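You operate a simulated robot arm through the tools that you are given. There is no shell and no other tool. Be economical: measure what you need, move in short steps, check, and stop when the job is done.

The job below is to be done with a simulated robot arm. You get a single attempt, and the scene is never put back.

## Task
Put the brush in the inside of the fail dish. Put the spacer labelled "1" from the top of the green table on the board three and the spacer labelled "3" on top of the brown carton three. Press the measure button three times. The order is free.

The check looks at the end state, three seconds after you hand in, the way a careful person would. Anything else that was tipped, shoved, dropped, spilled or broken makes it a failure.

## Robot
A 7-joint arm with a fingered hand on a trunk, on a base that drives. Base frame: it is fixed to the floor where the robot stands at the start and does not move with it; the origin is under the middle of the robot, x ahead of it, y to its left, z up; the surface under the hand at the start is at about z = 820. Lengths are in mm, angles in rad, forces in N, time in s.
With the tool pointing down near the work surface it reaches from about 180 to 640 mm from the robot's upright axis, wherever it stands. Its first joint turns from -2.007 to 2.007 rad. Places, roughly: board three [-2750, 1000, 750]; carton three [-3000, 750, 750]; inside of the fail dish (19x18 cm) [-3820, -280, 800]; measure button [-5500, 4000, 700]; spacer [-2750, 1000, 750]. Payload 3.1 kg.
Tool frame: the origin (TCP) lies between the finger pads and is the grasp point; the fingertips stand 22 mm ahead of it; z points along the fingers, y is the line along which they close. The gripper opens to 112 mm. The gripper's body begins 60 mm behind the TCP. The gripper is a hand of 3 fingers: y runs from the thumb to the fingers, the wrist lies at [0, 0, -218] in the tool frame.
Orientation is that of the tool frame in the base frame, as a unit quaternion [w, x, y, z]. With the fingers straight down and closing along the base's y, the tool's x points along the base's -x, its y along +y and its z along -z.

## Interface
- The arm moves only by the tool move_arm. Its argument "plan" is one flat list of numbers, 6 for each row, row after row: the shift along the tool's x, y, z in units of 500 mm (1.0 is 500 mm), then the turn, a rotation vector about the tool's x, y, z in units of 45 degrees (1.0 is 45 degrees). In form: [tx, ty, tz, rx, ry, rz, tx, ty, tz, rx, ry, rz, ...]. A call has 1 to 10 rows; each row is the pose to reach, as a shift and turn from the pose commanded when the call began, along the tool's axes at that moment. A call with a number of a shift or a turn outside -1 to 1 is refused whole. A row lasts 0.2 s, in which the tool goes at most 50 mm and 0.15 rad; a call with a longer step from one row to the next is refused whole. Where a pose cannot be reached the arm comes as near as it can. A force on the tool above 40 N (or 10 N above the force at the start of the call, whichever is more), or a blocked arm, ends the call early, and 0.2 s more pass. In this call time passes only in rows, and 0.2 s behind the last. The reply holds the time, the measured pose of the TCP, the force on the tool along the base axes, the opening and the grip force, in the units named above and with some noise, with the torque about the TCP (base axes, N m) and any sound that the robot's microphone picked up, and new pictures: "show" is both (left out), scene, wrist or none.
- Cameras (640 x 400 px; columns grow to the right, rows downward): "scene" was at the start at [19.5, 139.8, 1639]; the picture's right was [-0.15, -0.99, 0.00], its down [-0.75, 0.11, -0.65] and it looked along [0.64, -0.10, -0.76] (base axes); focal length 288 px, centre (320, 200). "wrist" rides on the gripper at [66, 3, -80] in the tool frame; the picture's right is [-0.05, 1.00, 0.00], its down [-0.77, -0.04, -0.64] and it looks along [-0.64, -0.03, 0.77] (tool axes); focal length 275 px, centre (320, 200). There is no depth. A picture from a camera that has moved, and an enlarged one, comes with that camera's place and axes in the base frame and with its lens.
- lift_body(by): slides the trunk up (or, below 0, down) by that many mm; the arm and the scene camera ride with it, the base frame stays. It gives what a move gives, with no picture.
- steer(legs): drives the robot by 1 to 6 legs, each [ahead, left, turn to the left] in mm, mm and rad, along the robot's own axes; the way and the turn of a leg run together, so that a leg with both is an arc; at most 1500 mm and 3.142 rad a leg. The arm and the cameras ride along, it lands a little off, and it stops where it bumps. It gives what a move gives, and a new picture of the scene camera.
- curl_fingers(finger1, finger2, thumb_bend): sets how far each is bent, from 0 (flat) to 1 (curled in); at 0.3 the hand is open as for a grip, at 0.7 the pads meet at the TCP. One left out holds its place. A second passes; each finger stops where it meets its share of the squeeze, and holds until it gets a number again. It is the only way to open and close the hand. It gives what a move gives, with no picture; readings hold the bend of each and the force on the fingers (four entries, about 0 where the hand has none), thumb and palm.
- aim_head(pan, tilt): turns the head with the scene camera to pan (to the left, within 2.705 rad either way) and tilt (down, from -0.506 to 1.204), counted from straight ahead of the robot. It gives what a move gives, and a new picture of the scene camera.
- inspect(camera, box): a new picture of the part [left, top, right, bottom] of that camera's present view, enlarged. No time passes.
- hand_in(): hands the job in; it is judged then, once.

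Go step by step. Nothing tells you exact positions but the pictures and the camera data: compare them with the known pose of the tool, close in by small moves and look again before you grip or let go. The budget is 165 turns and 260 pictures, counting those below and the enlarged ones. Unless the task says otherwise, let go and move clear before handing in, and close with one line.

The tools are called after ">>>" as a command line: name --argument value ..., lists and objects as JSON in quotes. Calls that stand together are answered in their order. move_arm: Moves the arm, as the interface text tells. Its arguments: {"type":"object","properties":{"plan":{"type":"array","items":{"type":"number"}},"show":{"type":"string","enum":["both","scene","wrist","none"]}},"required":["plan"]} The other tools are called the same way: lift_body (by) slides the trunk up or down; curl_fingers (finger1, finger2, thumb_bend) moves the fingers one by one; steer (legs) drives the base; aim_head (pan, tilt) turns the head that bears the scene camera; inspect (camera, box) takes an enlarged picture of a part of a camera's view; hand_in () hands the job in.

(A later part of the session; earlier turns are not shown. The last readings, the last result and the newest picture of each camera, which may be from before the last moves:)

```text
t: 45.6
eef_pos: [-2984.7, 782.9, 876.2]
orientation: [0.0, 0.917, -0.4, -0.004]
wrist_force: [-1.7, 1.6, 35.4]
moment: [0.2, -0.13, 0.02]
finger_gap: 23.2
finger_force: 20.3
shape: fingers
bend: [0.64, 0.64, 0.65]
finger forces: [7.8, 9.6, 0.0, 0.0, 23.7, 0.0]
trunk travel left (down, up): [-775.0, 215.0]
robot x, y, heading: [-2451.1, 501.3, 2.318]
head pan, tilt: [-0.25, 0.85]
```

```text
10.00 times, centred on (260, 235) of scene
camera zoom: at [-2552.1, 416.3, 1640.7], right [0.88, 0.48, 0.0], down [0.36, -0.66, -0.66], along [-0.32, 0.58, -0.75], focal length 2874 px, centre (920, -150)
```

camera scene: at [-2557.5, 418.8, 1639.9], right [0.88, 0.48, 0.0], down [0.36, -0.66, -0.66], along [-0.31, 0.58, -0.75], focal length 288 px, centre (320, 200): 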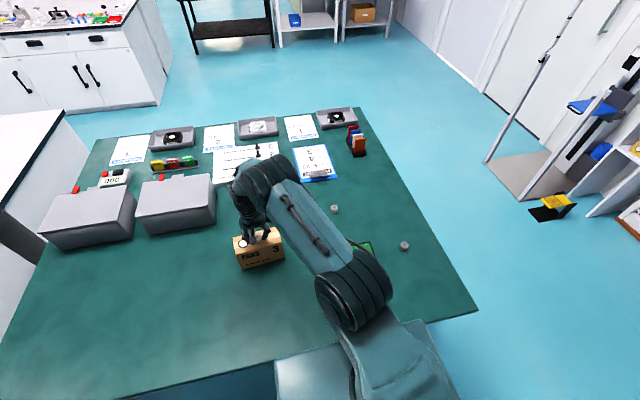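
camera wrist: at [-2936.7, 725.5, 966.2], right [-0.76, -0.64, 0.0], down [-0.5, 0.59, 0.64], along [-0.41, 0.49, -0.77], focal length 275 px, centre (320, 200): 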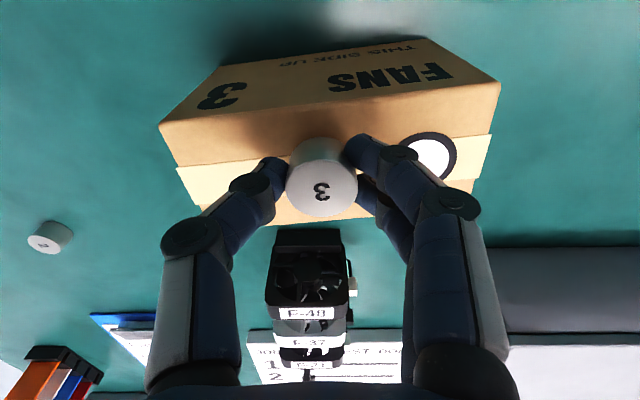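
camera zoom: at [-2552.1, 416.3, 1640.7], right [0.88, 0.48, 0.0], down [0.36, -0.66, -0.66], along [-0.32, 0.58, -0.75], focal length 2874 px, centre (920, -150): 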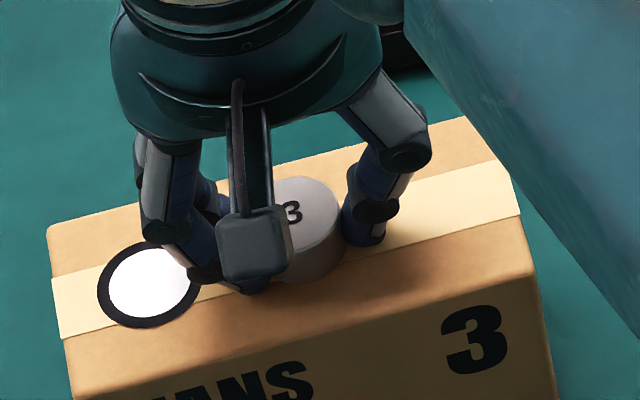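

Firm contact now. I ease up slightly to unload, then open.

>>> move_arm --plan '[0, 0, -0.004, 0, 0, 0]' --show "none"

>>> curl_fingers --finger1 0.5 --finger2 0.5 --thumb_bend 0.5

>>> move_arm --plan '[0, 0, -0.04, 0, 0, 0, 0, 0, -0.1, 0, 0, 0, 0, 0, -0.19, 0, 0, 0]'

>>> inspect --camera "scene" --box '[200, 200, 320, 280]'

```text
t: 46.0
eef_pos: [-2984.3, 782.5, 875.7]
orientation: [0.0, 0.916, -0.401, -0.003]
wrist_force: [-5.1, 4.6, 29.5]
moment: [0.24, 0.05, 0.05]
finger_gap: 23.2
finger_force: 17.7
shape: fingers
bend: [0.64, 0.64, 0.65]
finger forces: [6.2, 10.0, 0.0, 0.0, 19.7, 0.0]
trunk travel left (down, up): [-775.0, 215.0]
robot x, y, heading: [-2453.6, 497.7, 2.321]
head pan, tilt: [-0.25, 0.85]
```

```text
t: 46.7
eef_pos: [-2984.4, 781.4, 876.8]
orientation: [-0.001, 0.917, -0.4, -0.004]
wrist_force: [1.5, -1.0, 25.9]
moment: [0.07, -0.23, -0.11]
finger_gap: 43.0
finger_force: 13.3
shape: fingers
bend: [0.54, 0.52, 0.54]
finger forces: [6.4, 2.6, 0.0, 0.1, 17.0, 0.1]
trunk travel left (down, up): [-775.0, 215.0]
robot x, y, heading: [-2452.9, 498.9, 2.316]
head pan, tilt: [-0.25, 0.85]
stopped: the force on the tool passed its limit at 40 N (the readings are from after the stop); the commanded pose is now the measured one
```

```text
t: 47.5
eef_pos: [-2981.4, 785.0, 968.9]
orientation: [0.0, 0.917, -0.4, -0.001]
wrist_force: [-0.3, 0.3, 0.3]
moment: [0.05, -0.02, 0.01]
finger_gap: 54.4
finger_force: 0.0
shape: fingers
bend: [0.5, 0.5, 0.5]
finger forces: [0.0, 0.0, 0.0, 0.0, 0.0, 0.1]
trunk travel left (down, up): [-775.0, 215.0]
robot x, y, heading: [-2452.4, 497.6, 2.318]
head pan, tilt: [-0.25, 0.85]
camera scene: at [-2556.9, 419.2, 1639.9], right [0.88, 0.48, 0.0], down [0.36, -0.66, -0.66], along [-0.32, 0.58, -0.75], focal length 288 px, centre (320, 200)
camera wrist: at [-2940.2, 734.5, 1050.2], right [-0.76, -0.64, 0.0], down [-0.5, 0.59, 0.64], along [-0.41, 0.49, -0.77], focal length 275 px, centre (320, 200)
```

scene: 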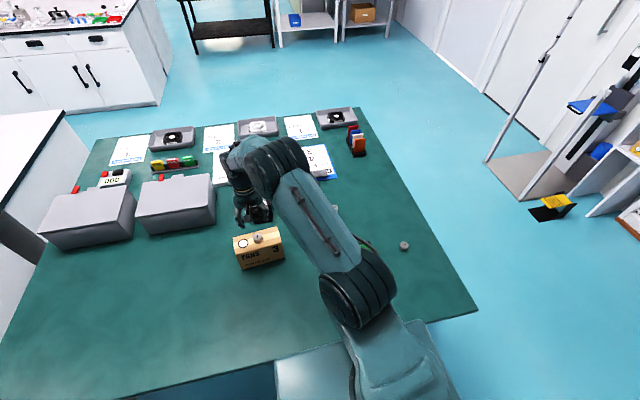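
wrist: 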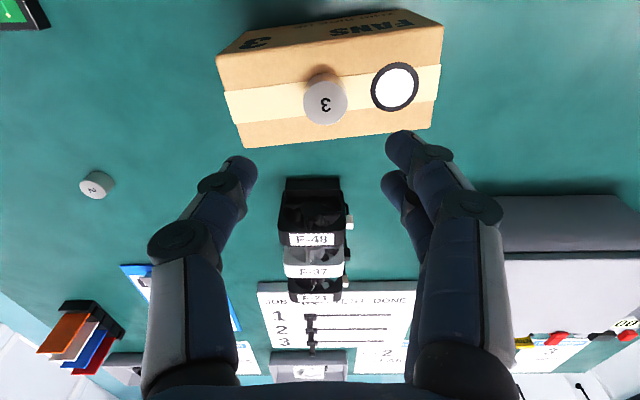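

```text
5.00 times, centred on (260, 240) of scene
camera zoom: at [-2556.9, 419.2, 1639.9], right [0.88, 0.48, 0.0], down [0.36, -0.66, -0.66], along [-0.32, 0.58, -0.75], focal length 1437 px, centre (620, 0)
```

zoom: 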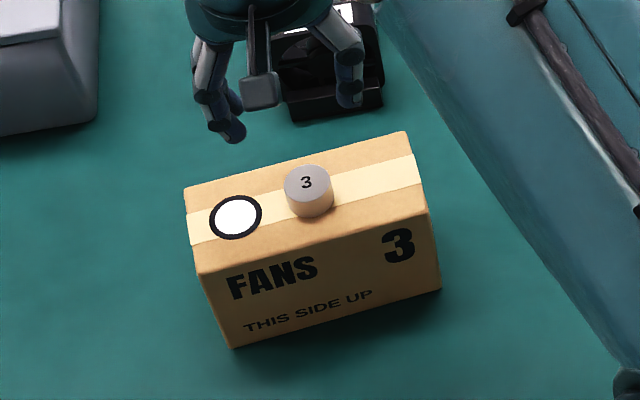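

Spacer "3" stands upright on carton three. Now I move toward spacer "1" at about [-2564, 1048].

>>> move_arm --plan '[0.018, -0.097, 0, 0, 0, 0, 0.036, -0.194, 0, 0, 0, 0, 0.054, -0.291, 0, 0, 0, 0, 0.073, -0.388, 0, 0, 0, 0, 0.091, -0.485, 0, 0, 0, 0, 0.109, -0.582, 0, 0, 0, 0, 0.127, -0.679, 0, 0, 0, 0, 0.145, -0.776, 0, 0, 0, 0, 0.164, -0.873, 0, 0, 0, 0, 0.182, -0.969, 0, 0, 0, 0]' --show "none"

>>> curl_fingers --finger1 0.3 --finger2 0.3 --thumb_bend 0.3

>>> move_arm --plan '[0, 0, 0.08, 0, 0, 0, 0, 0, 0.13, 0, 0, 0]'

```text
t: 49.7
eef_pos: [-2567.9, 1042.6, 968.9]
orientation: [0.001, 0.916, -0.4, -0.001]
wrist_force: [-0.3, 0.6, 0.6]
moment: [-0.03, 0.02, -0.02]
finger_gap: 54.6
finger_force: 0.0
shape: fingers
bend: [0.5, 0.5, 0.5]
finger forces: [0.0, 0.0, 0.1, 0.0, 0.1, 0.0]
trunk travel left (down, up): [-775.0, 215.0]
robot x, y, heading: [-2448.8, 498.0, 2.316]
head pan, tilt: [-0.25, 0.85]
```

```text
t: 50.7
eef_pos: [-2569.1, 1043.9, 969.7]
orientation: [-0.001, 0.916, -0.4, -0.001]
wrist_force: [-0.3, 0.8, 1.1]
moment: [-0.02, -0.02, -0.03]
finger_gap: 111.0
finger_force: 0.0
shape: fingers
bend: [0.3, 0.3, 0.3]
finger forces: [0.0, 0.1, 0.0, 0.0, 0.1, 0.0]
trunk travel left (down, up): [-775.0, 215.0]
robot x, y, heading: [-2450.7, 498.1, 2.318]
head pan, tilt: [-0.25, 0.85]
```

```text
t: 51.3
eef_pos: [-2568.2, 1042.8, 906.7]
orientation: [0.0, 0.916, -0.401, -0.001]
wrist_force: [0.1, 0.8, 0.2]
moment: [0.0, 0.01, 0.05]
finger_gap: 111.1
finger_force: 0.2
shape: fingers
bend: [0.3, 0.3, 0.3]
finger forces: [0.1, 0.0, 0.1, 0.0, 0.0, 0.1]
trunk travel left (down, up): [-775.0, 215.0]
robot x, y, heading: [-2448.6, 502.2, 2.317]
head pan, tilt: [-0.25, 0.85]
camera scene: at [-2557.4, 419.3, 1640.0], right [0.88, 0.48, 0.0], down [0.36, -0.66, -0.66], along [-0.31, 0.58, -0.75], focal length 288 px, centre (320, 200)
camera wrist: at [-2527.0, 992.8, 988.4], right [-0.76, -0.64, 0.0], down [-0.5, 0.59, 0.64], along [-0.41, 0.49, -0.77], focal length 275 px, centre (320, 200)
```

scene: 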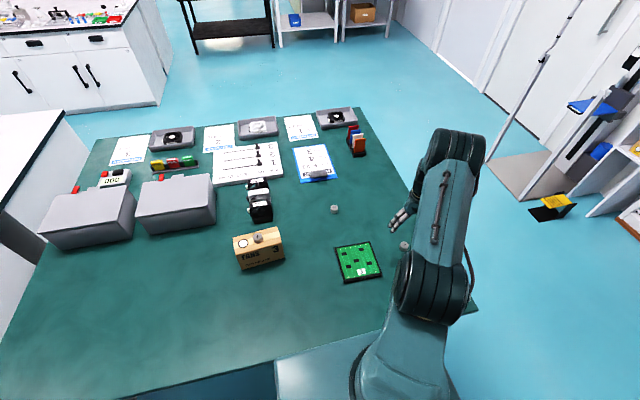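
wrist: 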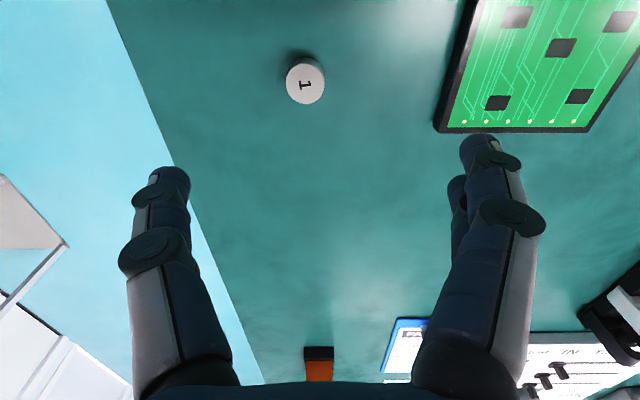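

Spacer "1" confirmed below. I correct by −11 mm in y and descend.

>>> move_arm --plan '[0.002, -0.022, 0.08, 0, 0, 0, 0.004, -0.022, 0.17, 0, 0, 0, 0.004, -0.022, 0.22, 0, 0, 0]' --show "wrist"

```text
t: 52.1
eef_pos: [-2558.0, 1050.4, 793.1]
orientation: [-0.001, 0.916, -0.4, -0.001]
wrist_force: [-0.3, 0.6, 0.2]
moment: [-0.03, 0.01, -0.01]
finger_gap: 111.1
finger_force: 0.0
shape: fingers
bend: [0.3, 0.3, 0.3]
finger forces: [0.0, 0.0, 0.0, 0.0, 0.1, 0.0]
trunk travel left (down, up): [-775.0, 215.0]
robot x, y, heading: [-2451.9, 498.7, 2.316]
head pan, tilt: [-0.25, 0.85]
camera wrist: at [-2517.2, 1001.3, 873.9], right [-0.76, -0.64, 0.0], down [-0.5, 0.59, 0.64], along [-0.41, 0.49, -0.77], focal length 275 px, centre (320, 200)
```

wrist: 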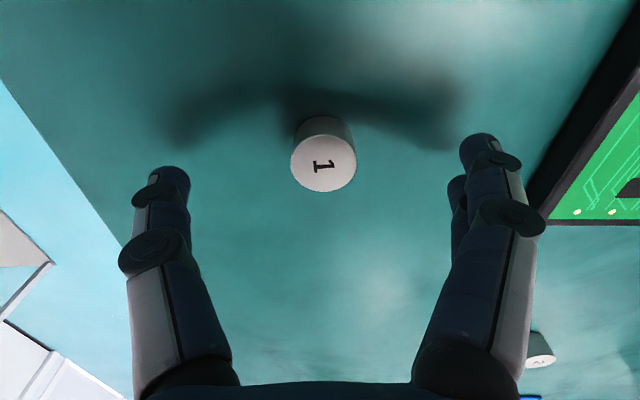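

Centred. Final descent and close.

>>> move_arm --plan '[0.0, 0.002, 0.016, 0, 0, 0, 0.0, 0.002, 0.031, 0, 0, 0]' --show "none"

>>> curl_fingers --finger1 0.65 --finger2 0.65 --thumb_bend 0.65

>>> move_arm --plan '[0, 0, -0.04, 0, 0, 0, 0, 0, -0.12, 0, 0, 0, 0, 0, -0.2, 0, 0, 0]'

```text
t: 52.7
eef_pos: [-2559.6, 1050.0, 778.3]
orientation: [0.0, 0.916, -0.4, -0.001]
wrist_force: [-0.1, -1.2, 0.0]
moment: [0.0, 0.0, 0.0]
finger_gap: 111.3
finger_force: 0.1
shape: fingers
bend: [0.3, 0.3, 0.3]
finger forces: [0.0, 0.1, 0.1, 0.0, 0.0, 0.1]
trunk travel left (down, up): [-775.0, 215.0]
robot x, y, heading: [-2450.1, 497.5, 2.316]
head pan, tilt: [-0.25, 0.85]
```

```text
t: 53.7
eef_pos: [-2560.2, 1050.7, 777.4]
orientation: [0.0, 0.916, -0.4, -0.001]
wrist_force: [-0.2, 0.4, -0.3]
moment: [-0.01, -0.03, 0.0]
finger_gap: 24.6
finger_force: 4.3
shape: fingers
bend: [0.61, 0.61, 0.63]
finger forces: [2.0, 2.0, 0.0, 0.1, 3.9, 0.1]
trunk travel left (down, up): [-775.0, 215.0]
robot x, y, heading: [-2450.9, 498.8, 2.318]
head pan, tilt: [-0.25, 0.85]
```

```text
t: 54.5
eef_pos: [-2562.1, 1052.1, 876.2]
orientation: [-0.001, 0.916, -0.4, -0.001]
wrist_force: [0.1, -0.3, 0.0]
moment: [0.04, 0.04, -0.01]
finger_gap: 24.2
finger_force: 3.9
shape: fingers
bend: [0.61, 0.61, 0.63]
finger forces: [2.0, 2.1, 0.1, 0.0, 4.0, 0.0]
trunk travel left (down, up): [-775.0, 215.0]
robot x, y, heading: [-2452.8, 496.1, 2.313]
head pan, tilt: [-0.25, 0.85]
camera scene: at [-2557.3, 418.3, 1639.9], right [0.88, 0.48, 0.0], down [0.36, -0.66, -0.66], along [-0.31, 0.58, -0.75], focal length 288 px, centre (320, 200)
camera wrist: at [-2519.4, 1001.3, 955.8], right [-0.76, -0.64, 0.0], down [-0.5, 0.59, 0.64], along [-0.41, 0.49, -0.77], focal length 275 px, centre (320, 200)
```

scene: 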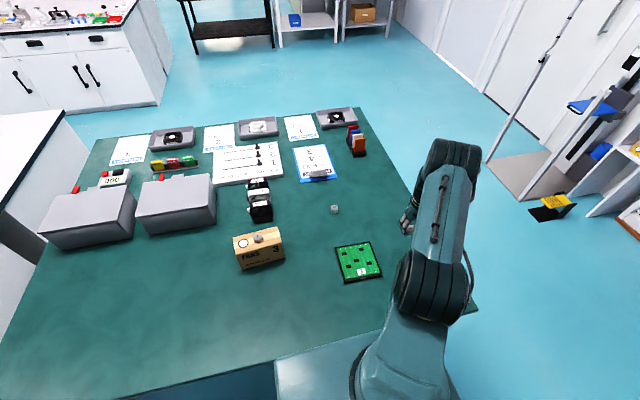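
wrist: 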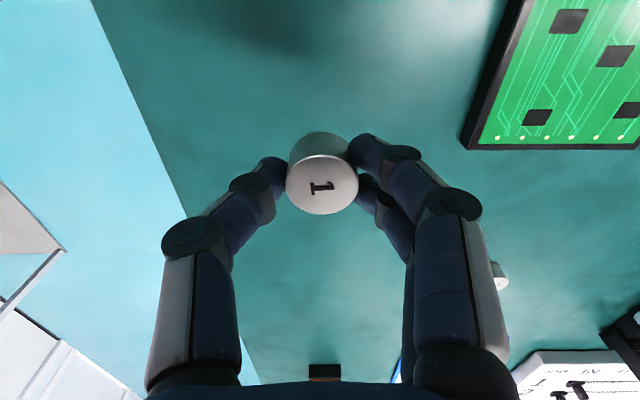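

I hold spacer "1". Zoom on the board to choose a flat spot.

>>> inspect --camera "scene" --box '[325, 230, 395, 290]'

```text
6.67 times, centred on (360, 260) of scene
camera zoom: at [-2557.3, 418.3, 1639.9], right [0.88, 0.48, 0.0], down [0.36, -0.66, -0.66], along [-0.31, 0.58, -0.75], focal length 1916 px, centre (53, -200)
```

zoom: 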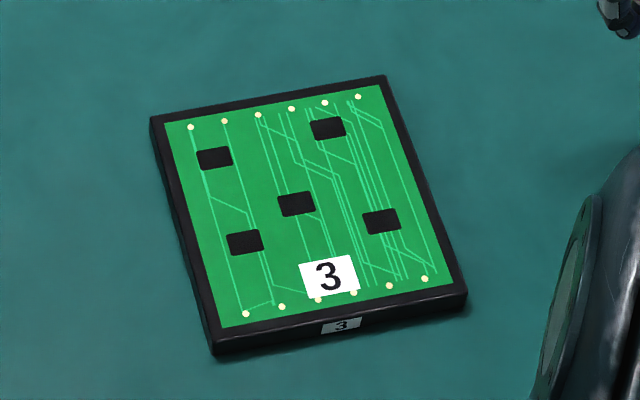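

The centre-right of the board is free. I carry the spacer over [-2662, 935].

>>> move_arm --plan '[0.008, 0.08, 0, 0, 0, 0, 0.016, 0.16, 0, 0, 0, 0, 0.024, 0.24, 0, 0, 0, 0, 0.032, 0.304, 0.02, 0, 0, 0, 0.032, 0.304, 0.1, 0, 0, 0, 0.032, 0.304, 0.13, 0, 0, 0]'

>>> inspect --camera "scene" --box '[325, 230, 395, 290]'

```text
t: 55.9
eef_pos: [-2659.5, 933.2, 811.9]
orientation: [-0.001, 0.916, -0.4, -0.002]
wrist_force: [0.9, 1.0, -1.5]
moment: [0.03, 0.0, 0.01]
finger_gap: 24.4
finger_force: 3.9
shape: fingers
bend: [0.62, 0.61, 0.63]
finger forces: [2.2, 2.2, 0.0, 0.0, 3.9, 0.0]
trunk travel left (down, up): [-775.0, 215.0]
robot x, y, heading: [-2449.8, 498.1, 2.318]
head pan, tilt: [-0.25, 0.85]
camera scene: at [-2557.6, 418.6, 1639.9], right [0.88, 0.48, 0.0], down [0.36, -0.66, -0.66], along [-0.31, 0.58, -0.75], focal length 288 px, centre (320, 200)
camera wrist: at [-2617.9, 883.4, 892.3], right [-0.76, -0.64, 0.0], down [-0.5, 0.59, 0.64], along [-0.41, 0.49, -0.77], focal length 275 px, centre (320, 200)
```

scene: 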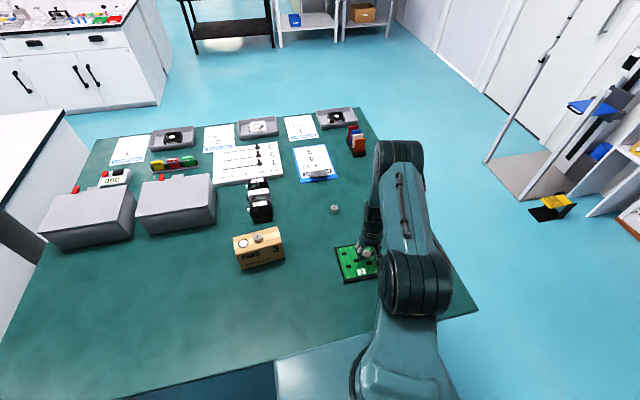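
wrist: 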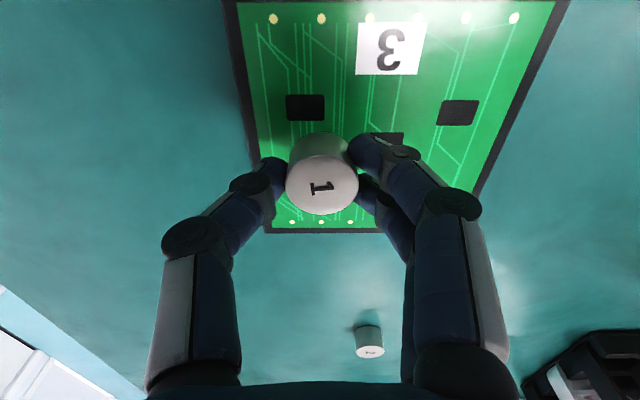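

```text
6.67 times, centred on (360, 260) of scene
camera zoom: at [-2557.6, 418.6, 1639.9], right [0.88, 0.48, 0.0], down [0.36, -0.66, -0.66], along [-0.31, 0.58, -0.75], focal length 1916 px, centre (53, -200)
```

zoom: 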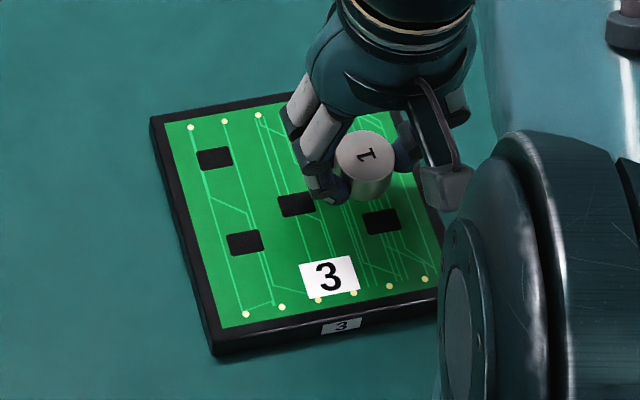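

I shift slightly toward the board's middle and lower gently.

>>> move_arm --plan '[0.0, 0.026, 0, 0, 0, 0, 0, 0.026, 0.02, 0, 0, 0, 0, 0.026, 0.024, 0, 0, 0, 0, 0.026, 0.028, 0, 0, 0]' --show "none"

>>> move_arm --plan '[0.0, 0, 0.004, 0, 0, 0]' --show "none"

>>> inspect --camera "scene" --box '[325, 230, 395, 290]'

```text
t: 56.9
eef_pos: [-2668.9, 925.9, 795.8]
orientation: [0.0, 0.916, -0.4, -0.001]
wrist_force: [-0.2, -0.5, -1.4]
moment: [0.0, -0.03, -0.01]
finger_gap: 24.2
finger_force: 4.0
shape: fingers
bend: [0.62, 0.61, 0.63]
finger forces: [2.2, 2.1, 0.1, 0.0, 4.0, 0.0]
trunk travel left (down, up): [-775.0, 215.0]
robot x, y, heading: [-2446.6, 497.9, 2.314]
head pan, tilt: [-0.25, 0.85]
```

```text
t: 57.3
eef_pos: [-2669.1, 926.0, 796.2]
orientation: [-0.001, 0.916, -0.401, -0.001]
wrist_force: [0.2, 0.0, -1.2]
moment: [-0.01, 0.0, 0.0]
finger_gap: 24.3
finger_force: 3.8
shape: fingers
bend: [0.62, 0.61, 0.63]
finger forces: [2.1, 2.2, 0.1, 0.0, 4.0, 0.0]
trunk travel left (down, up): [-775.0, 215.0]
robot x, y, heading: [-2451.4, 497.3, 2.319]
head pan, tilt: [-0.25, 0.85]
```

```text
6.67 times, centred on (360, 260) of scene
camera zoom: at [-2557.4, 419.2, 1639.9], right [0.88, 0.48, 0.0], down [0.36, -0.66, -0.66], along [-0.31, 0.58, -0.75], focal length 1916 px, centre (53, -200)
```

zoom: 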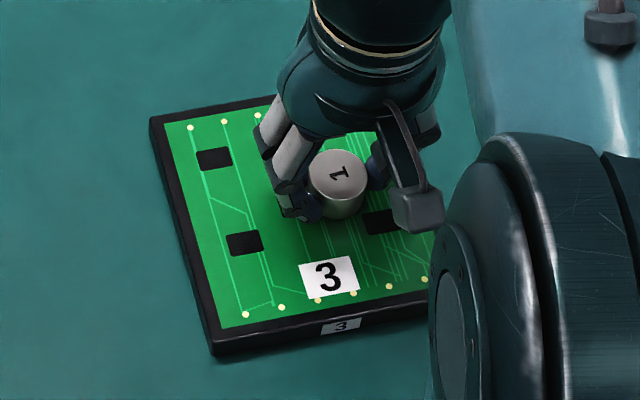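

>>> move_arm --plan '[0.0, 0, 0.006, 0, 0, 0]' --show "none"

>>> move_arm --plan '[0.0, 0, 0.004, 0, 0, 0]' --show "none"

>>> move_arm --plan '[0.0, 0, 0.004, 0, 0, 0]' --show "none"

```text
t: 57.7
eef_pos: [-2669.5, 927.1, 793.1]
orientation: [-0.001, 0.916, -0.401, -0.002]
wrist_force: [-0.7, 1.2, 1.7]
moment: [-0.03, 0.0, -0.03]
finger_gap: 24.2
finger_force: 4.9
shape: fingers
bend: [0.62, 0.62, 0.63]
finger forces: [2.2, 2.5, 0.0, 0.0, 4.4, 0.0]
trunk travel left (down, up): [-775.0, 215.0]
robot x, y, heading: [-2453.2, 497.2, 2.317]
head pan, tilt: [-0.25, 0.85]
```

```text
t: 58.1
eef_pos: [-2669.7, 926.7, 791.5]
orientation: [-0.001, 0.916, -0.401, -0.003]
wrist_force: [-0.5, 1.0, 12.0]
moment: [0.09, -0.04, 0.0]
finger_gap: 23.8
finger_force: 8.1
shape: fingers
bend: [0.63, 0.62, 0.63]
finger forces: [3.0, 3.2, 0.0, 0.0, 9.6, 0.1]
trunk travel left (down, up): [-775.0, 215.0]
robot x, y, heading: [-2445.9, 501.0, 2.318]
head pan, tilt: [-0.25, 0.85]
```

```text
t: 58.5
eef_pos: [-2669.1, 925.5, 792.0]
orientation: [-0.001, 0.916, -0.401, -0.003]
wrist_force: [-1.9, 2.1, 28.2]
moment: [0.15, -0.08, 0.01]
finger_gap: 23.8
finger_force: 15.5
shape: fingers
bend: [0.64, 0.63, 0.64]
finger forces: [7.0, 6.0, 0.1, 0.0, 18.1, 0.0]
trunk travel left (down, up): [-775.0, 215.0]
robot x, y, heading: [-2454.2, 502.7, 2.317]
head pan, tilt: [-0.25, 0.85]
```

In contact with the board. I ease up 4 mm to unload, open and rise.

>>> move_arm --plan '[0.0, 0, -0.006, 0, 0, 0]' --show "none"

>>> curl_fingers --finger1 0.5 --finger2 0.5 --thumb_bend 0.5

>>> move_arm --plan '[0, 0, -0.03, 0, 0, 0, 0, 0, -0.1, 0, 0, 0, 0, 0, -0.19, 0, 0, 0, 0, 0, -0.28, 0, 0, 0, 0, 0, -0.37, 0, 0, 0]'

>>> inspect --camera "scene" --box '[325, 230, 395, 290]'

```text
t: 58.9
eef_pos: [-2669.3, 926.0, 792.8]
orientation: [0.001, 0.916, -0.401, 0.0]
wrist_force: [-1.1, 1.0, 3.6]
moment: [0.02, 0.01, 0.02]
finger_gap: 23.9
finger_force: 4.8
shape: fingers
bend: [0.63, 0.63, 0.63]
finger forces: [2.1, 2.8, 0.0, 0.0, 4.4, 0.0]
trunk travel left (down, up): [-775.0, 215.0]
robot x, y, heading: [-2447.8, 500.4, 2.317]
head pan, tilt: [-0.25, 0.85]
```

```text
t: 59.9
eef_pos: [-2669.1, 926.1, 793.4]
orientation: [-0.001, 0.916, -0.4, -0.002]
wrist_force: [0.7, -2.6, 9.5]
moment: [-0.03, -0.11, -0.02]
finger_gap: 51.6
finger_force: 4.6
shape: fingers
bend: [0.51, 0.5, 0.51]
finger forces: [2.1, 1.0, 0.2, 0.0, 6.2, 0.0]
trunk travel left (down, up): [-775.0, 215.0]
robot x, y, heading: [-2453.6, 497.3, 2.315]
head pan, tilt: [-0.25, 0.85]
```

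```text
t: 61.1
eef_pos: [-2670.9, 928.9, 976.3]
orientation: [0.0, 0.916, -0.401, 0.0]
wrist_force: [-0.3, 0.5, 1.1]
moment: [-0.01, 0.01, -0.02]
finger_gap: 54.6
finger_force: 0.0
shape: fingers
bend: [0.5, 0.5, 0.5]
finger forces: [0.0, 0.1, 0.0, 0.0, 0.0, 0.1]
trunk travel left (down, up): [-775.0, 215.0]
robot x, y, heading: [-2447.5, 497.1, 2.316]
head pan, tilt: [-0.25, 0.85]
camera scene: at [-2556.7, 417.8, 1639.9], right [0.88, 0.48, 0.0], down [0.36, -0.66, -0.66], along [-0.32, 0.58, -0.75], focal length 288 px, centre (320, 200)
camera wrist: at [-2628.7, 878.1, 1057.7], right [-0.76, -0.64, 0.0], down [-0.5, 0.59, 0.64], along [-0.41, 0.49, -0.77], focal length 275 px, centre (320, 200)
```

scene: 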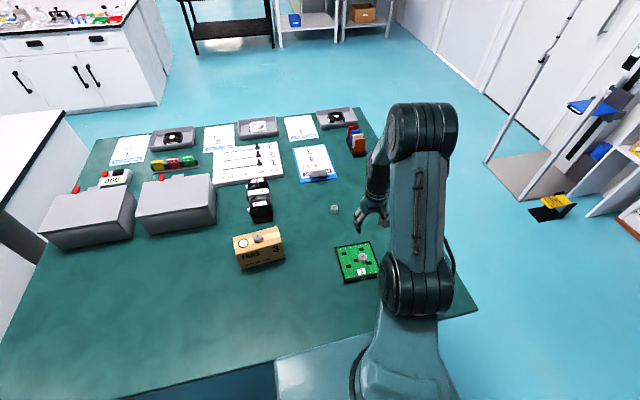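
wrist: 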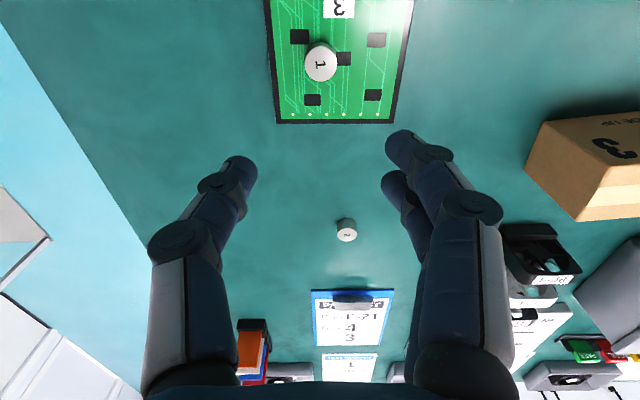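

```text
6.67 times, centred on (360, 260) of scene
camera zoom: at [-2556.7, 417.8, 1639.9], right [0.88, 0.48, 0.0], down [0.36, -0.66, -0.66], along [-0.32, 0.58, -0.75], focal length 1916 px, centre (53, -200)
```

zoom: 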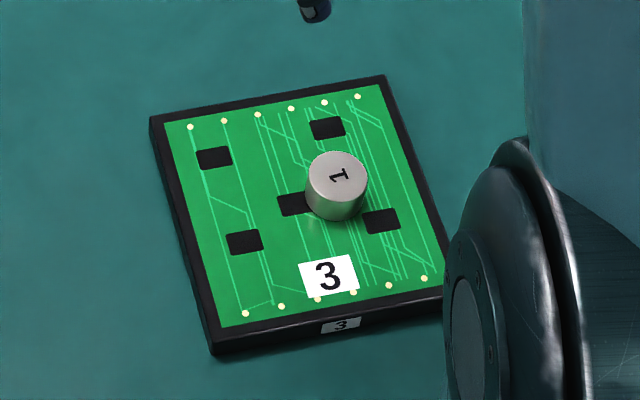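

Spacer "1" is on board three. Next: the brush. I back off and scan the bench.

>>> steer --legs '[[-550, 0, 0]]'

>>> aim_head --pan 0.85 --tilt 0.4

>>> inspect --camera "scene" --box '[0, 50, 320, 250]'

>>> inspect --camera "scene" --box '[320, 50, 640, 250]'

```text
t: 64.3
eef_pos: [-2295.6, 522.1, 976.7]
orientation: [-0.001, 0.917, -0.399, 0.0]
wrist_force: [-0.5, -0.4, 0.7]
moment: [0.02, 0.0, 0.02]
finger_gap: 54.3
finger_force: 0.0
shape: fingers
bend: [0.5, 0.5, 0.5]
finger forces: [0.1, 0.0, 0.1, 0.0, 0.0, 0.0]
trunk travel left (down, up): [-775.0, 215.0]
robot x, y, heading: [-2073.3, 92.9, 2.323]
head pan, tilt: [-0.25, 0.85]
camera scene: at [-2180.1, 12.3, 1640.0], right [0.88, 0.48, 0.0], down [0.36, -0.66, -0.66], along [-0.32, 0.58, -0.75], focal length 288 px, centre (320, 200)
```

scene: 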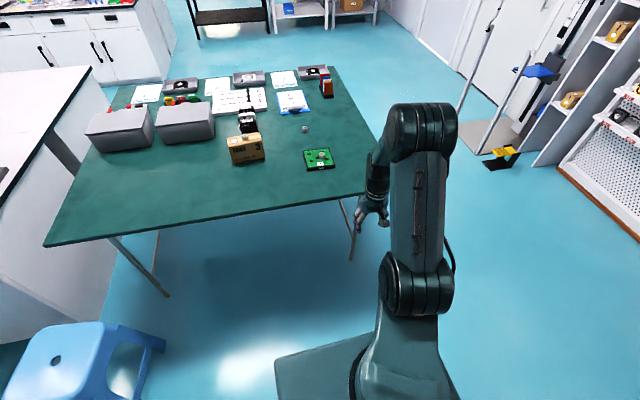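

```text
t: 65.6
eef_pos: [-2295.9, 523.2, 976.5]
orientation: [0.0, 0.917, -0.399, -0.001]
wrist_force: [0.1, 0.1, -0.8]
moment: [0.02, -0.03, 0.02]
finger_gap: 54.7
finger_force: 0.1
shape: fingers
bend: [0.5, 0.5, 0.5]
finger forces: [0.1, 0.0, 0.1, 0.0, 0.1, 0.1]
trunk travel left (down, up): [-775.0, 215.0]
robot x, y, heading: [-2072.5, 92.7, 2.321]
head pan, tilt: [0.85, 0.4]
camera scene: at [-2235.6, -58.5, 1679.0], right [-0.03, 1.0, 0.0], down [0.39, 0.01, -0.92], along [-0.92, -0.03, -0.39], focal length 288 px, centre (320, 200)
```

scene: 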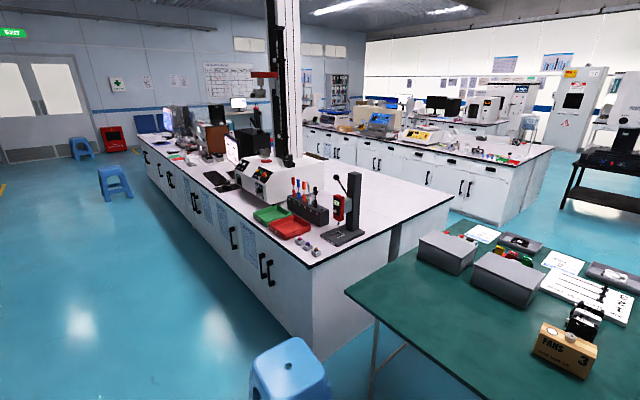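

```text
2.00 times, centred on (160, 150) of scene
camera zoom: at [-2235.6, -58.5, 1679.0], right [-0.03, 1.0, 0.0], down [0.39, 0.01, -0.92], along [-0.92, -0.03, -0.39], focal length 575 px, centre (640, 300)
```

zoom: 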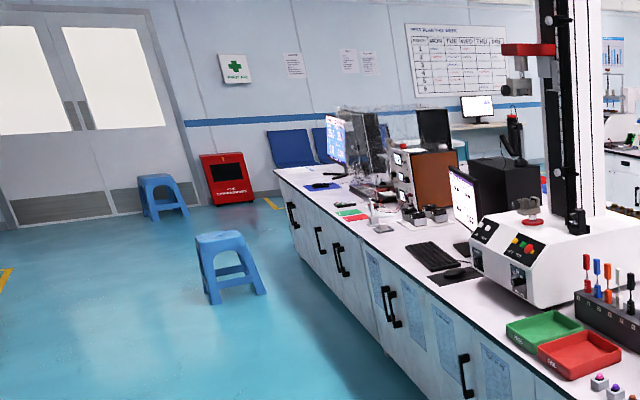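

```text
2.00 times, centred on (480, 150) of scene
camera zoom: at [-2235.6, -58.5, 1679.0], right [-0.03, 1.0, 0.0], down [0.39, 0.01, -0.92], along [-0.92, -0.03, -0.39], focal length 575 px, centre (0, 300)
```

zoom: 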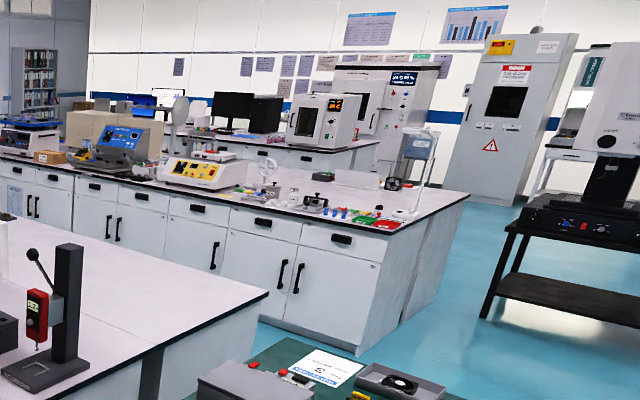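

I don't see a brush yet. I drive around the stool to the front of the white bench by the FAIL dish and look from there.

>>> steer --legs '[[-320, 0, 0], [0, 1500, 0], [0, 60, 0], [500, 0, 0]]'

>>> aim_head --pan 0.5 --tilt 0.5

```text
t: 77.9
eef_pos: [-3553.7, -443.5, 976.4]
orientation: [0.0, 0.924, -0.383, -0.001]
wrist_force: [-1.0, -0.2, -0.4]
moment: [-0.03, -0.02, 0.01]
finger_gap: 54.6
finger_force: 0.0
shape: fingers
bend: [0.5, 0.5, 0.5]
finger forces: [0.0, 0.0, 0.0, 0.1, 0.1, 0.0]
trunk travel left (down, up): [-775.0, 215.0]
robot x, y, heading: [-3321.2, -867.6, 2.354]
head pan, tilt: [0.85, 0.4]
camera scene: at [-3472.8, -1021.7, 1679.1], right [-0.06, 1.0, 0.0], down [0.39, 0.02, -0.92], along [-0.92, -0.06, -0.39], focal length 288 px, centre (320, 200)
```

scene: 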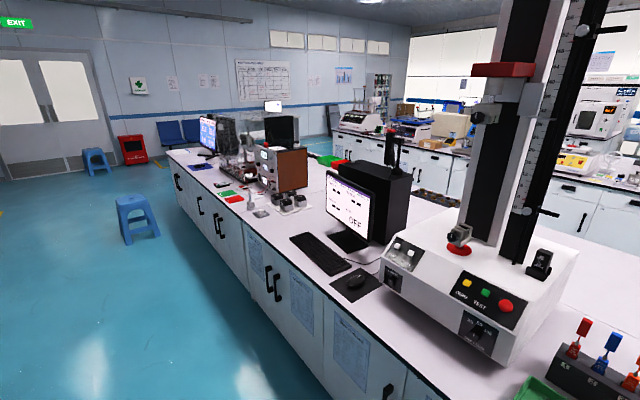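

```text
t: 78.7
eef_pos: [-3552.9, -443.6, 976.1]
orientation: [0.0, 0.924, -0.383, -0.001]
wrist_force: [-0.2, -0.4, -0.7]
moment: [-0.01, -0.01, 0.01]
finger_gap: 54.1
finger_force: 0.0
shape: fingers
bend: [0.5, 0.5, 0.5]
finger forces: [0.0, 0.0, 0.0, 0.0, 0.0, 0.0]
trunk travel left (down, up): [-775.0, 215.0]
robot x, y, heading: [-3316.7, -863.4, 2.364]
head pan, tilt: [0.499, 0.499]
camera scene: at [-3467.2, -990.6, 1669.9], right [0.28, 0.96, 0.0], down [0.46, -0.13, -0.88], along [-0.84, 0.25, -0.48], focal length 288 px, centre (320, 200)
```

scene: 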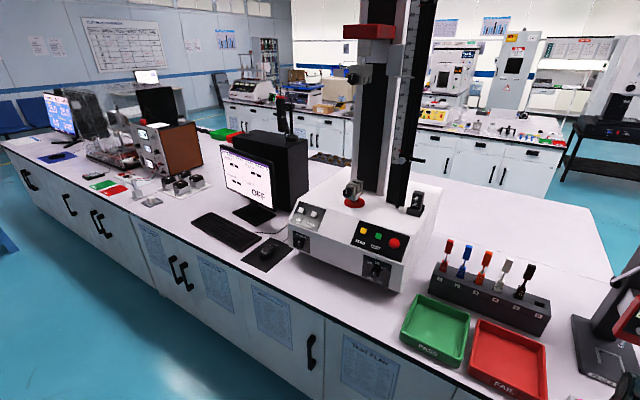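

>>> inspect --camera "scene" --box '[30, 80, 220, 220]'

>>> inspect --camera "scene" --box '[200, 60, 420, 200]'

>>> inspect --camera "scene" --box '[410, 80, 640, 200]'

>>> aim_head --pan 0.0 --tilt 0.8

```text
2.86 times, centred on (125, 150) of scene
camera zoom: at [-3467.2, -990.6, 1669.9], right [0.28, 0.96, 0.0], down [0.46, -0.13, -0.88], along [-0.84, 0.25, -0.48], focal length 821 px, centre (877, 343)
```

zoom: 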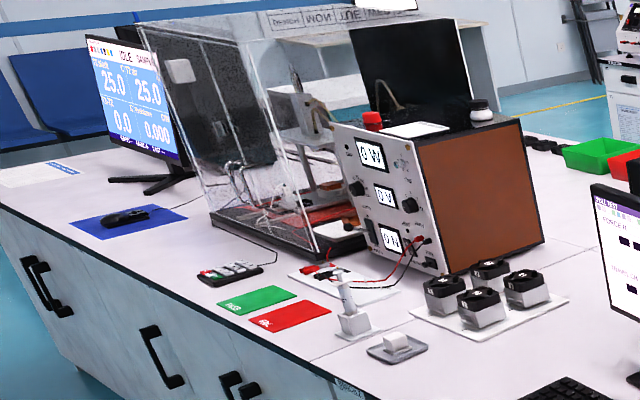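

```text
2.86 times, centred on (310, 130) of scene
camera zoom: at [-3467.2, -990.6, 1669.9], right [0.28, 0.96, 0.0], down [0.46, -0.13, -0.88], along [-0.84, 0.25, -0.48], focal length 821 px, centre (349, 400)
```

zoom: 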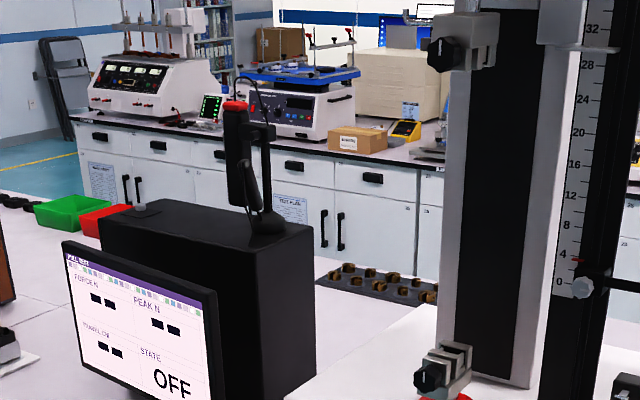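

```text
2.78 times, centred on (525, 140) of scene
camera zoom: at [-3467.2, -990.6, 1669.9], right [0.28, 0.96, 0.0], down [0.46, -0.13, -0.88], along [-0.84, 0.25, -0.48], focal length 800 px, centre (-250, 367)
```

zoom: 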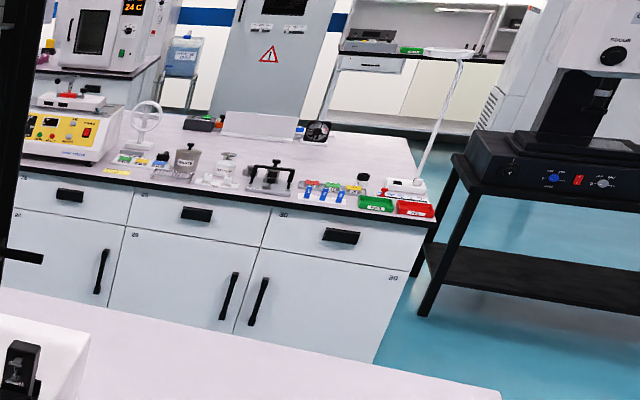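

```text
t: 79.6
eef_pos: [-3553.4, -443.3, 975.4]
orientation: [-0.001, 0.924, -0.382, -0.001]
wrist_force: [-0.5, -0.5, 0.1]
moment: [-0.01, 0.01, 0.01]
finger_gap: 54.6
finger_force: 0.0
shape: fingers
bend: [0.5, 0.5, 0.5]
finger forces: [0.0, 0.1, 0.0, 0.0, 0.0, 0.0]
trunk travel left (down, up): [-775.0, 215.0]
robot x, y, heading: [-3318.0, -863.6, 2.351]
head pan, tilt: [0.0, 0.799]
camera scene: at [-3437.1, -959.0, 1644.0], right [0.71, 0.71, 0.0], down [0.51, -0.51, -0.7], along [-0.49, 0.49, -0.72], focal length 288 px, centre (320, 200)
```

scene: 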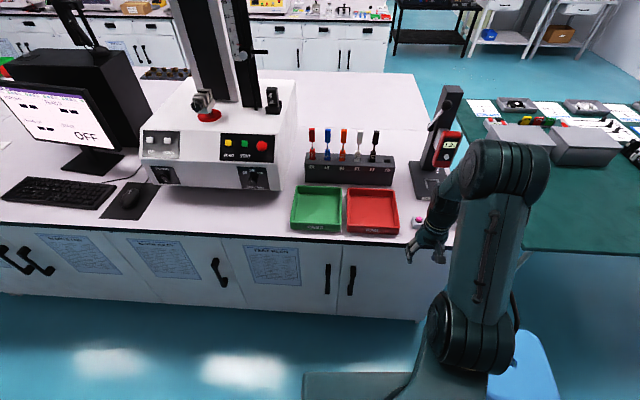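

No brush on this bench yet. I scan the rest of the room, including the floor and the rack.

>>> aim_head --pan 2.5 --tilt 0.4

>>> aim_head --pan -2.5 --tilt 0.4

>>> aim_head --pan -1.2 --tilt 0.4

```text
t: 81.9
eef_pos: [-3552.5, -443.5, 976.1]
orientation: [0.0, 0.924, -0.382, -0.001]
wrist_force: [1.2, -0.6, 0.7]
moment: [0.0, -0.01, -0.02]
finger_gap: 54.5
finger_force: 0.0
shape: fingers
bend: [0.5, 0.5, 0.5]
finger forces: [0.1, 0.0, 0.1, 0.0, 0.1, 0.1]
trunk travel left (down, up): [-775.0, 215.0]
robot x, y, heading: [-3315.6, -863.4, 2.358]
head pan, tilt: [2.499, 0.4]
camera scene: at [-3366.9, -1107.7, 1679.1], right [-0.99, -0.14, 0.0], down [-0.06, 0.39, -0.92], along [0.13, -0.91, -0.39], focal length 288 px, centre (320, 200)
```

scene: 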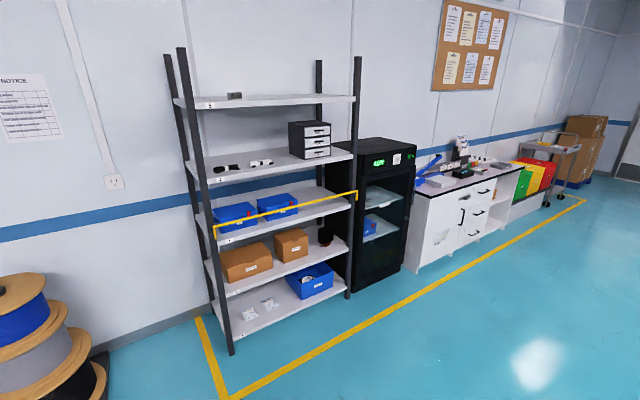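

```text
t: 85.8
eef_pos: [-3552.2, -442.9, 976.0]
orientation: [0.0, 0.924, -0.382, -0.001]
wrist_force: [-0.1, 0.4, -0.1]
moment: [-0.02, -0.02, 0.01]
finger_gap: 54.6
finger_force: 0.1
shape: fingers
bend: [0.5, 0.5, 0.5]
finger forces: [0.0, 0.1, 0.0, 0.0, 0.0, 0.1]
trunk travel left (down, up): [-775.0, 215.0]
robot x, y, heading: [-3319.2, -862.4, 2.355]
head pan, tilt: [-2.499, 0.4]
camera scene: at [-3288.3, -1029.2, 1679.1], right [-0.14, -0.99, 0.0], down [-0.39, 0.06, -0.92], along [0.91, -0.13, -0.39], focal length 288 px, centre (320, 200)
```

scene: 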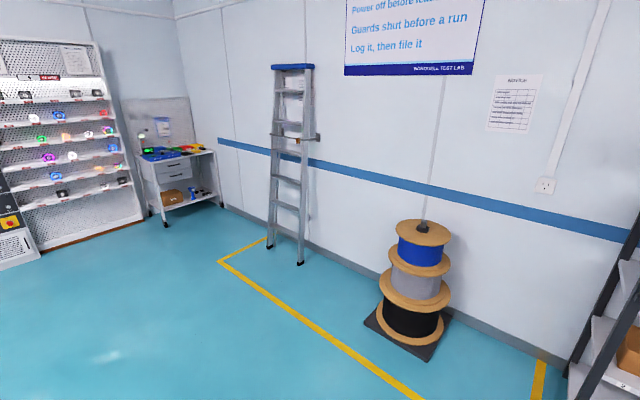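

```text
t: 87.3
eef_pos: [-3554.3, -443.2, 975.3]
orientation: [0.001, 0.924, -0.382, -0.001]
wrist_force: [0.2, 0.2, 0.1]
moment: [0.02, -0.02, 0.0]
finger_gap: 54.2
finger_force: 0.1
shape: fingers
bend: [0.5, 0.5, 0.5]
finger forces: [0.0, 0.0, 0.0, 0.1, 0.0, 0.0]
trunk travel left (down, up): [-775.0, 215.0]
robot x, y, heading: [-3316.1, -865.6, 2.357]
head pan, tilt: [-1.201, 0.4]
camera scene: at [-3342.5, -931.3, 1679.1], right [0.91, -0.4, 0.0], down [-0.16, -0.36, -0.92], along [0.37, 0.84, -0.39], focal length 288 px, centre (320, 200)
```

scene: 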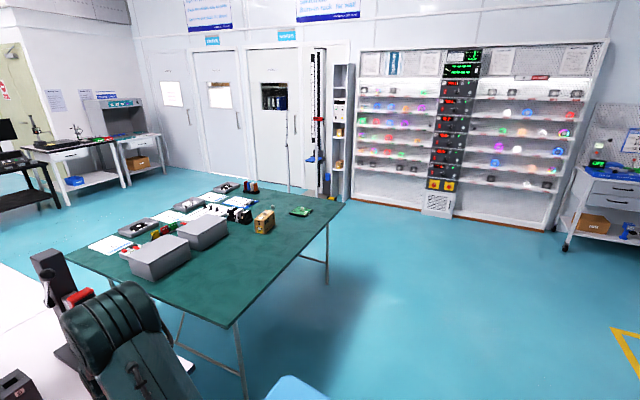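

The wall side holds a rack and a small white cabinet with tools; I zoom on those.

>>> aim_head --pan 2.2 --tilt 0.4

>>> inspect --camera "scene" --box '[270, 110, 470, 230]'

>>> inspect --camera "scene" --box '[70, 70, 280, 220]'

>>> inspect --camera "scene" --box '[80, 210, 290, 350]'

```text
t: 90.2
eef_pos: [-3554.2, -443.3, 976.6]
orientation: [-0.001, 0.924, -0.382, -0.001]
wrist_force: [0.8, -0.2, -0.3]
moment: [0.02, 0.01, 0.04]
finger_gap: 54.3
finger_force: 0.1
shape: fingers
bend: [0.5, 0.5, 0.5]
finger forces: [0.1, 0.1, 0.0, 0.0, 0.0, 0.0]
trunk travel left (down, up): [-775.0, 215.0]
robot x, y, heading: [-3313.0, -866.7, 2.354]
head pan, tilt: [2.201, 0.4]
camera scene: at [-3394.4, -1107.5, 1679.1], right [-0.99, 0.16, 0.0], down [0.06, 0.38, -0.92], along [-0.14, -0.91, -0.39], focal length 288 px, centre (320, 200)
```

scene: 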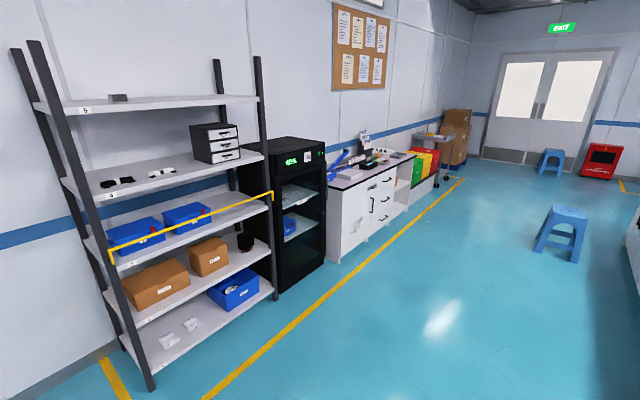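

```text
3.20 times, centred on (370, 170) of scene
camera zoom: at [-3394.4, -1107.5, 1679.1], right [-0.99, 0.16, 0.0], down [0.06, 0.38, -0.92], along [-0.14, -0.91, -0.39], focal length 920 px, centre (160, 296)
```

zoom: 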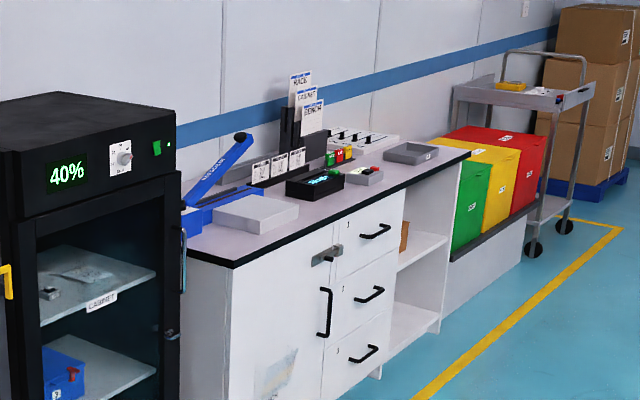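

```text
2.67 times, centred on (175, 145) of scene
camera zoom: at [-3394.4, -1107.5, 1679.1], right [-0.99, 0.16, 0.0], down [0.06, 0.38, -0.92], along [-0.14, -0.91, -0.39], focal length 766 px, centre (707, 347)
```

zoom: 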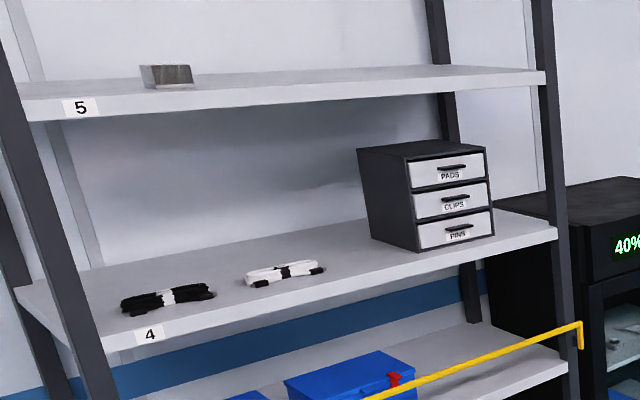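

```text
2.86 times, centred on (185, 280) of scene
camera zoom: at [-3394.4, -1107.5, 1679.1], right [-0.99, 0.16, 0.0], down [0.06, 0.38, -0.92], along [-0.14, -0.91, -0.39], focal length 821 px, centre (706, -29)
```

zoom: 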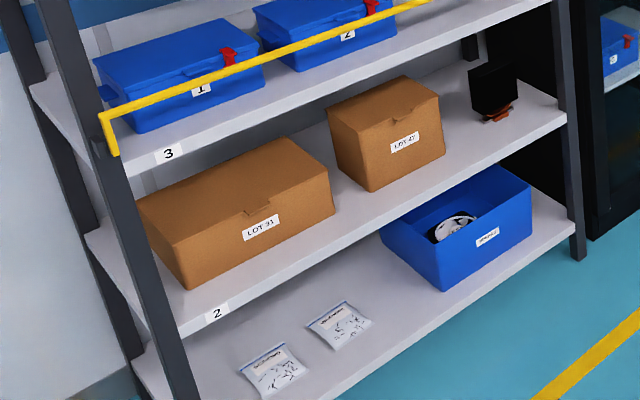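

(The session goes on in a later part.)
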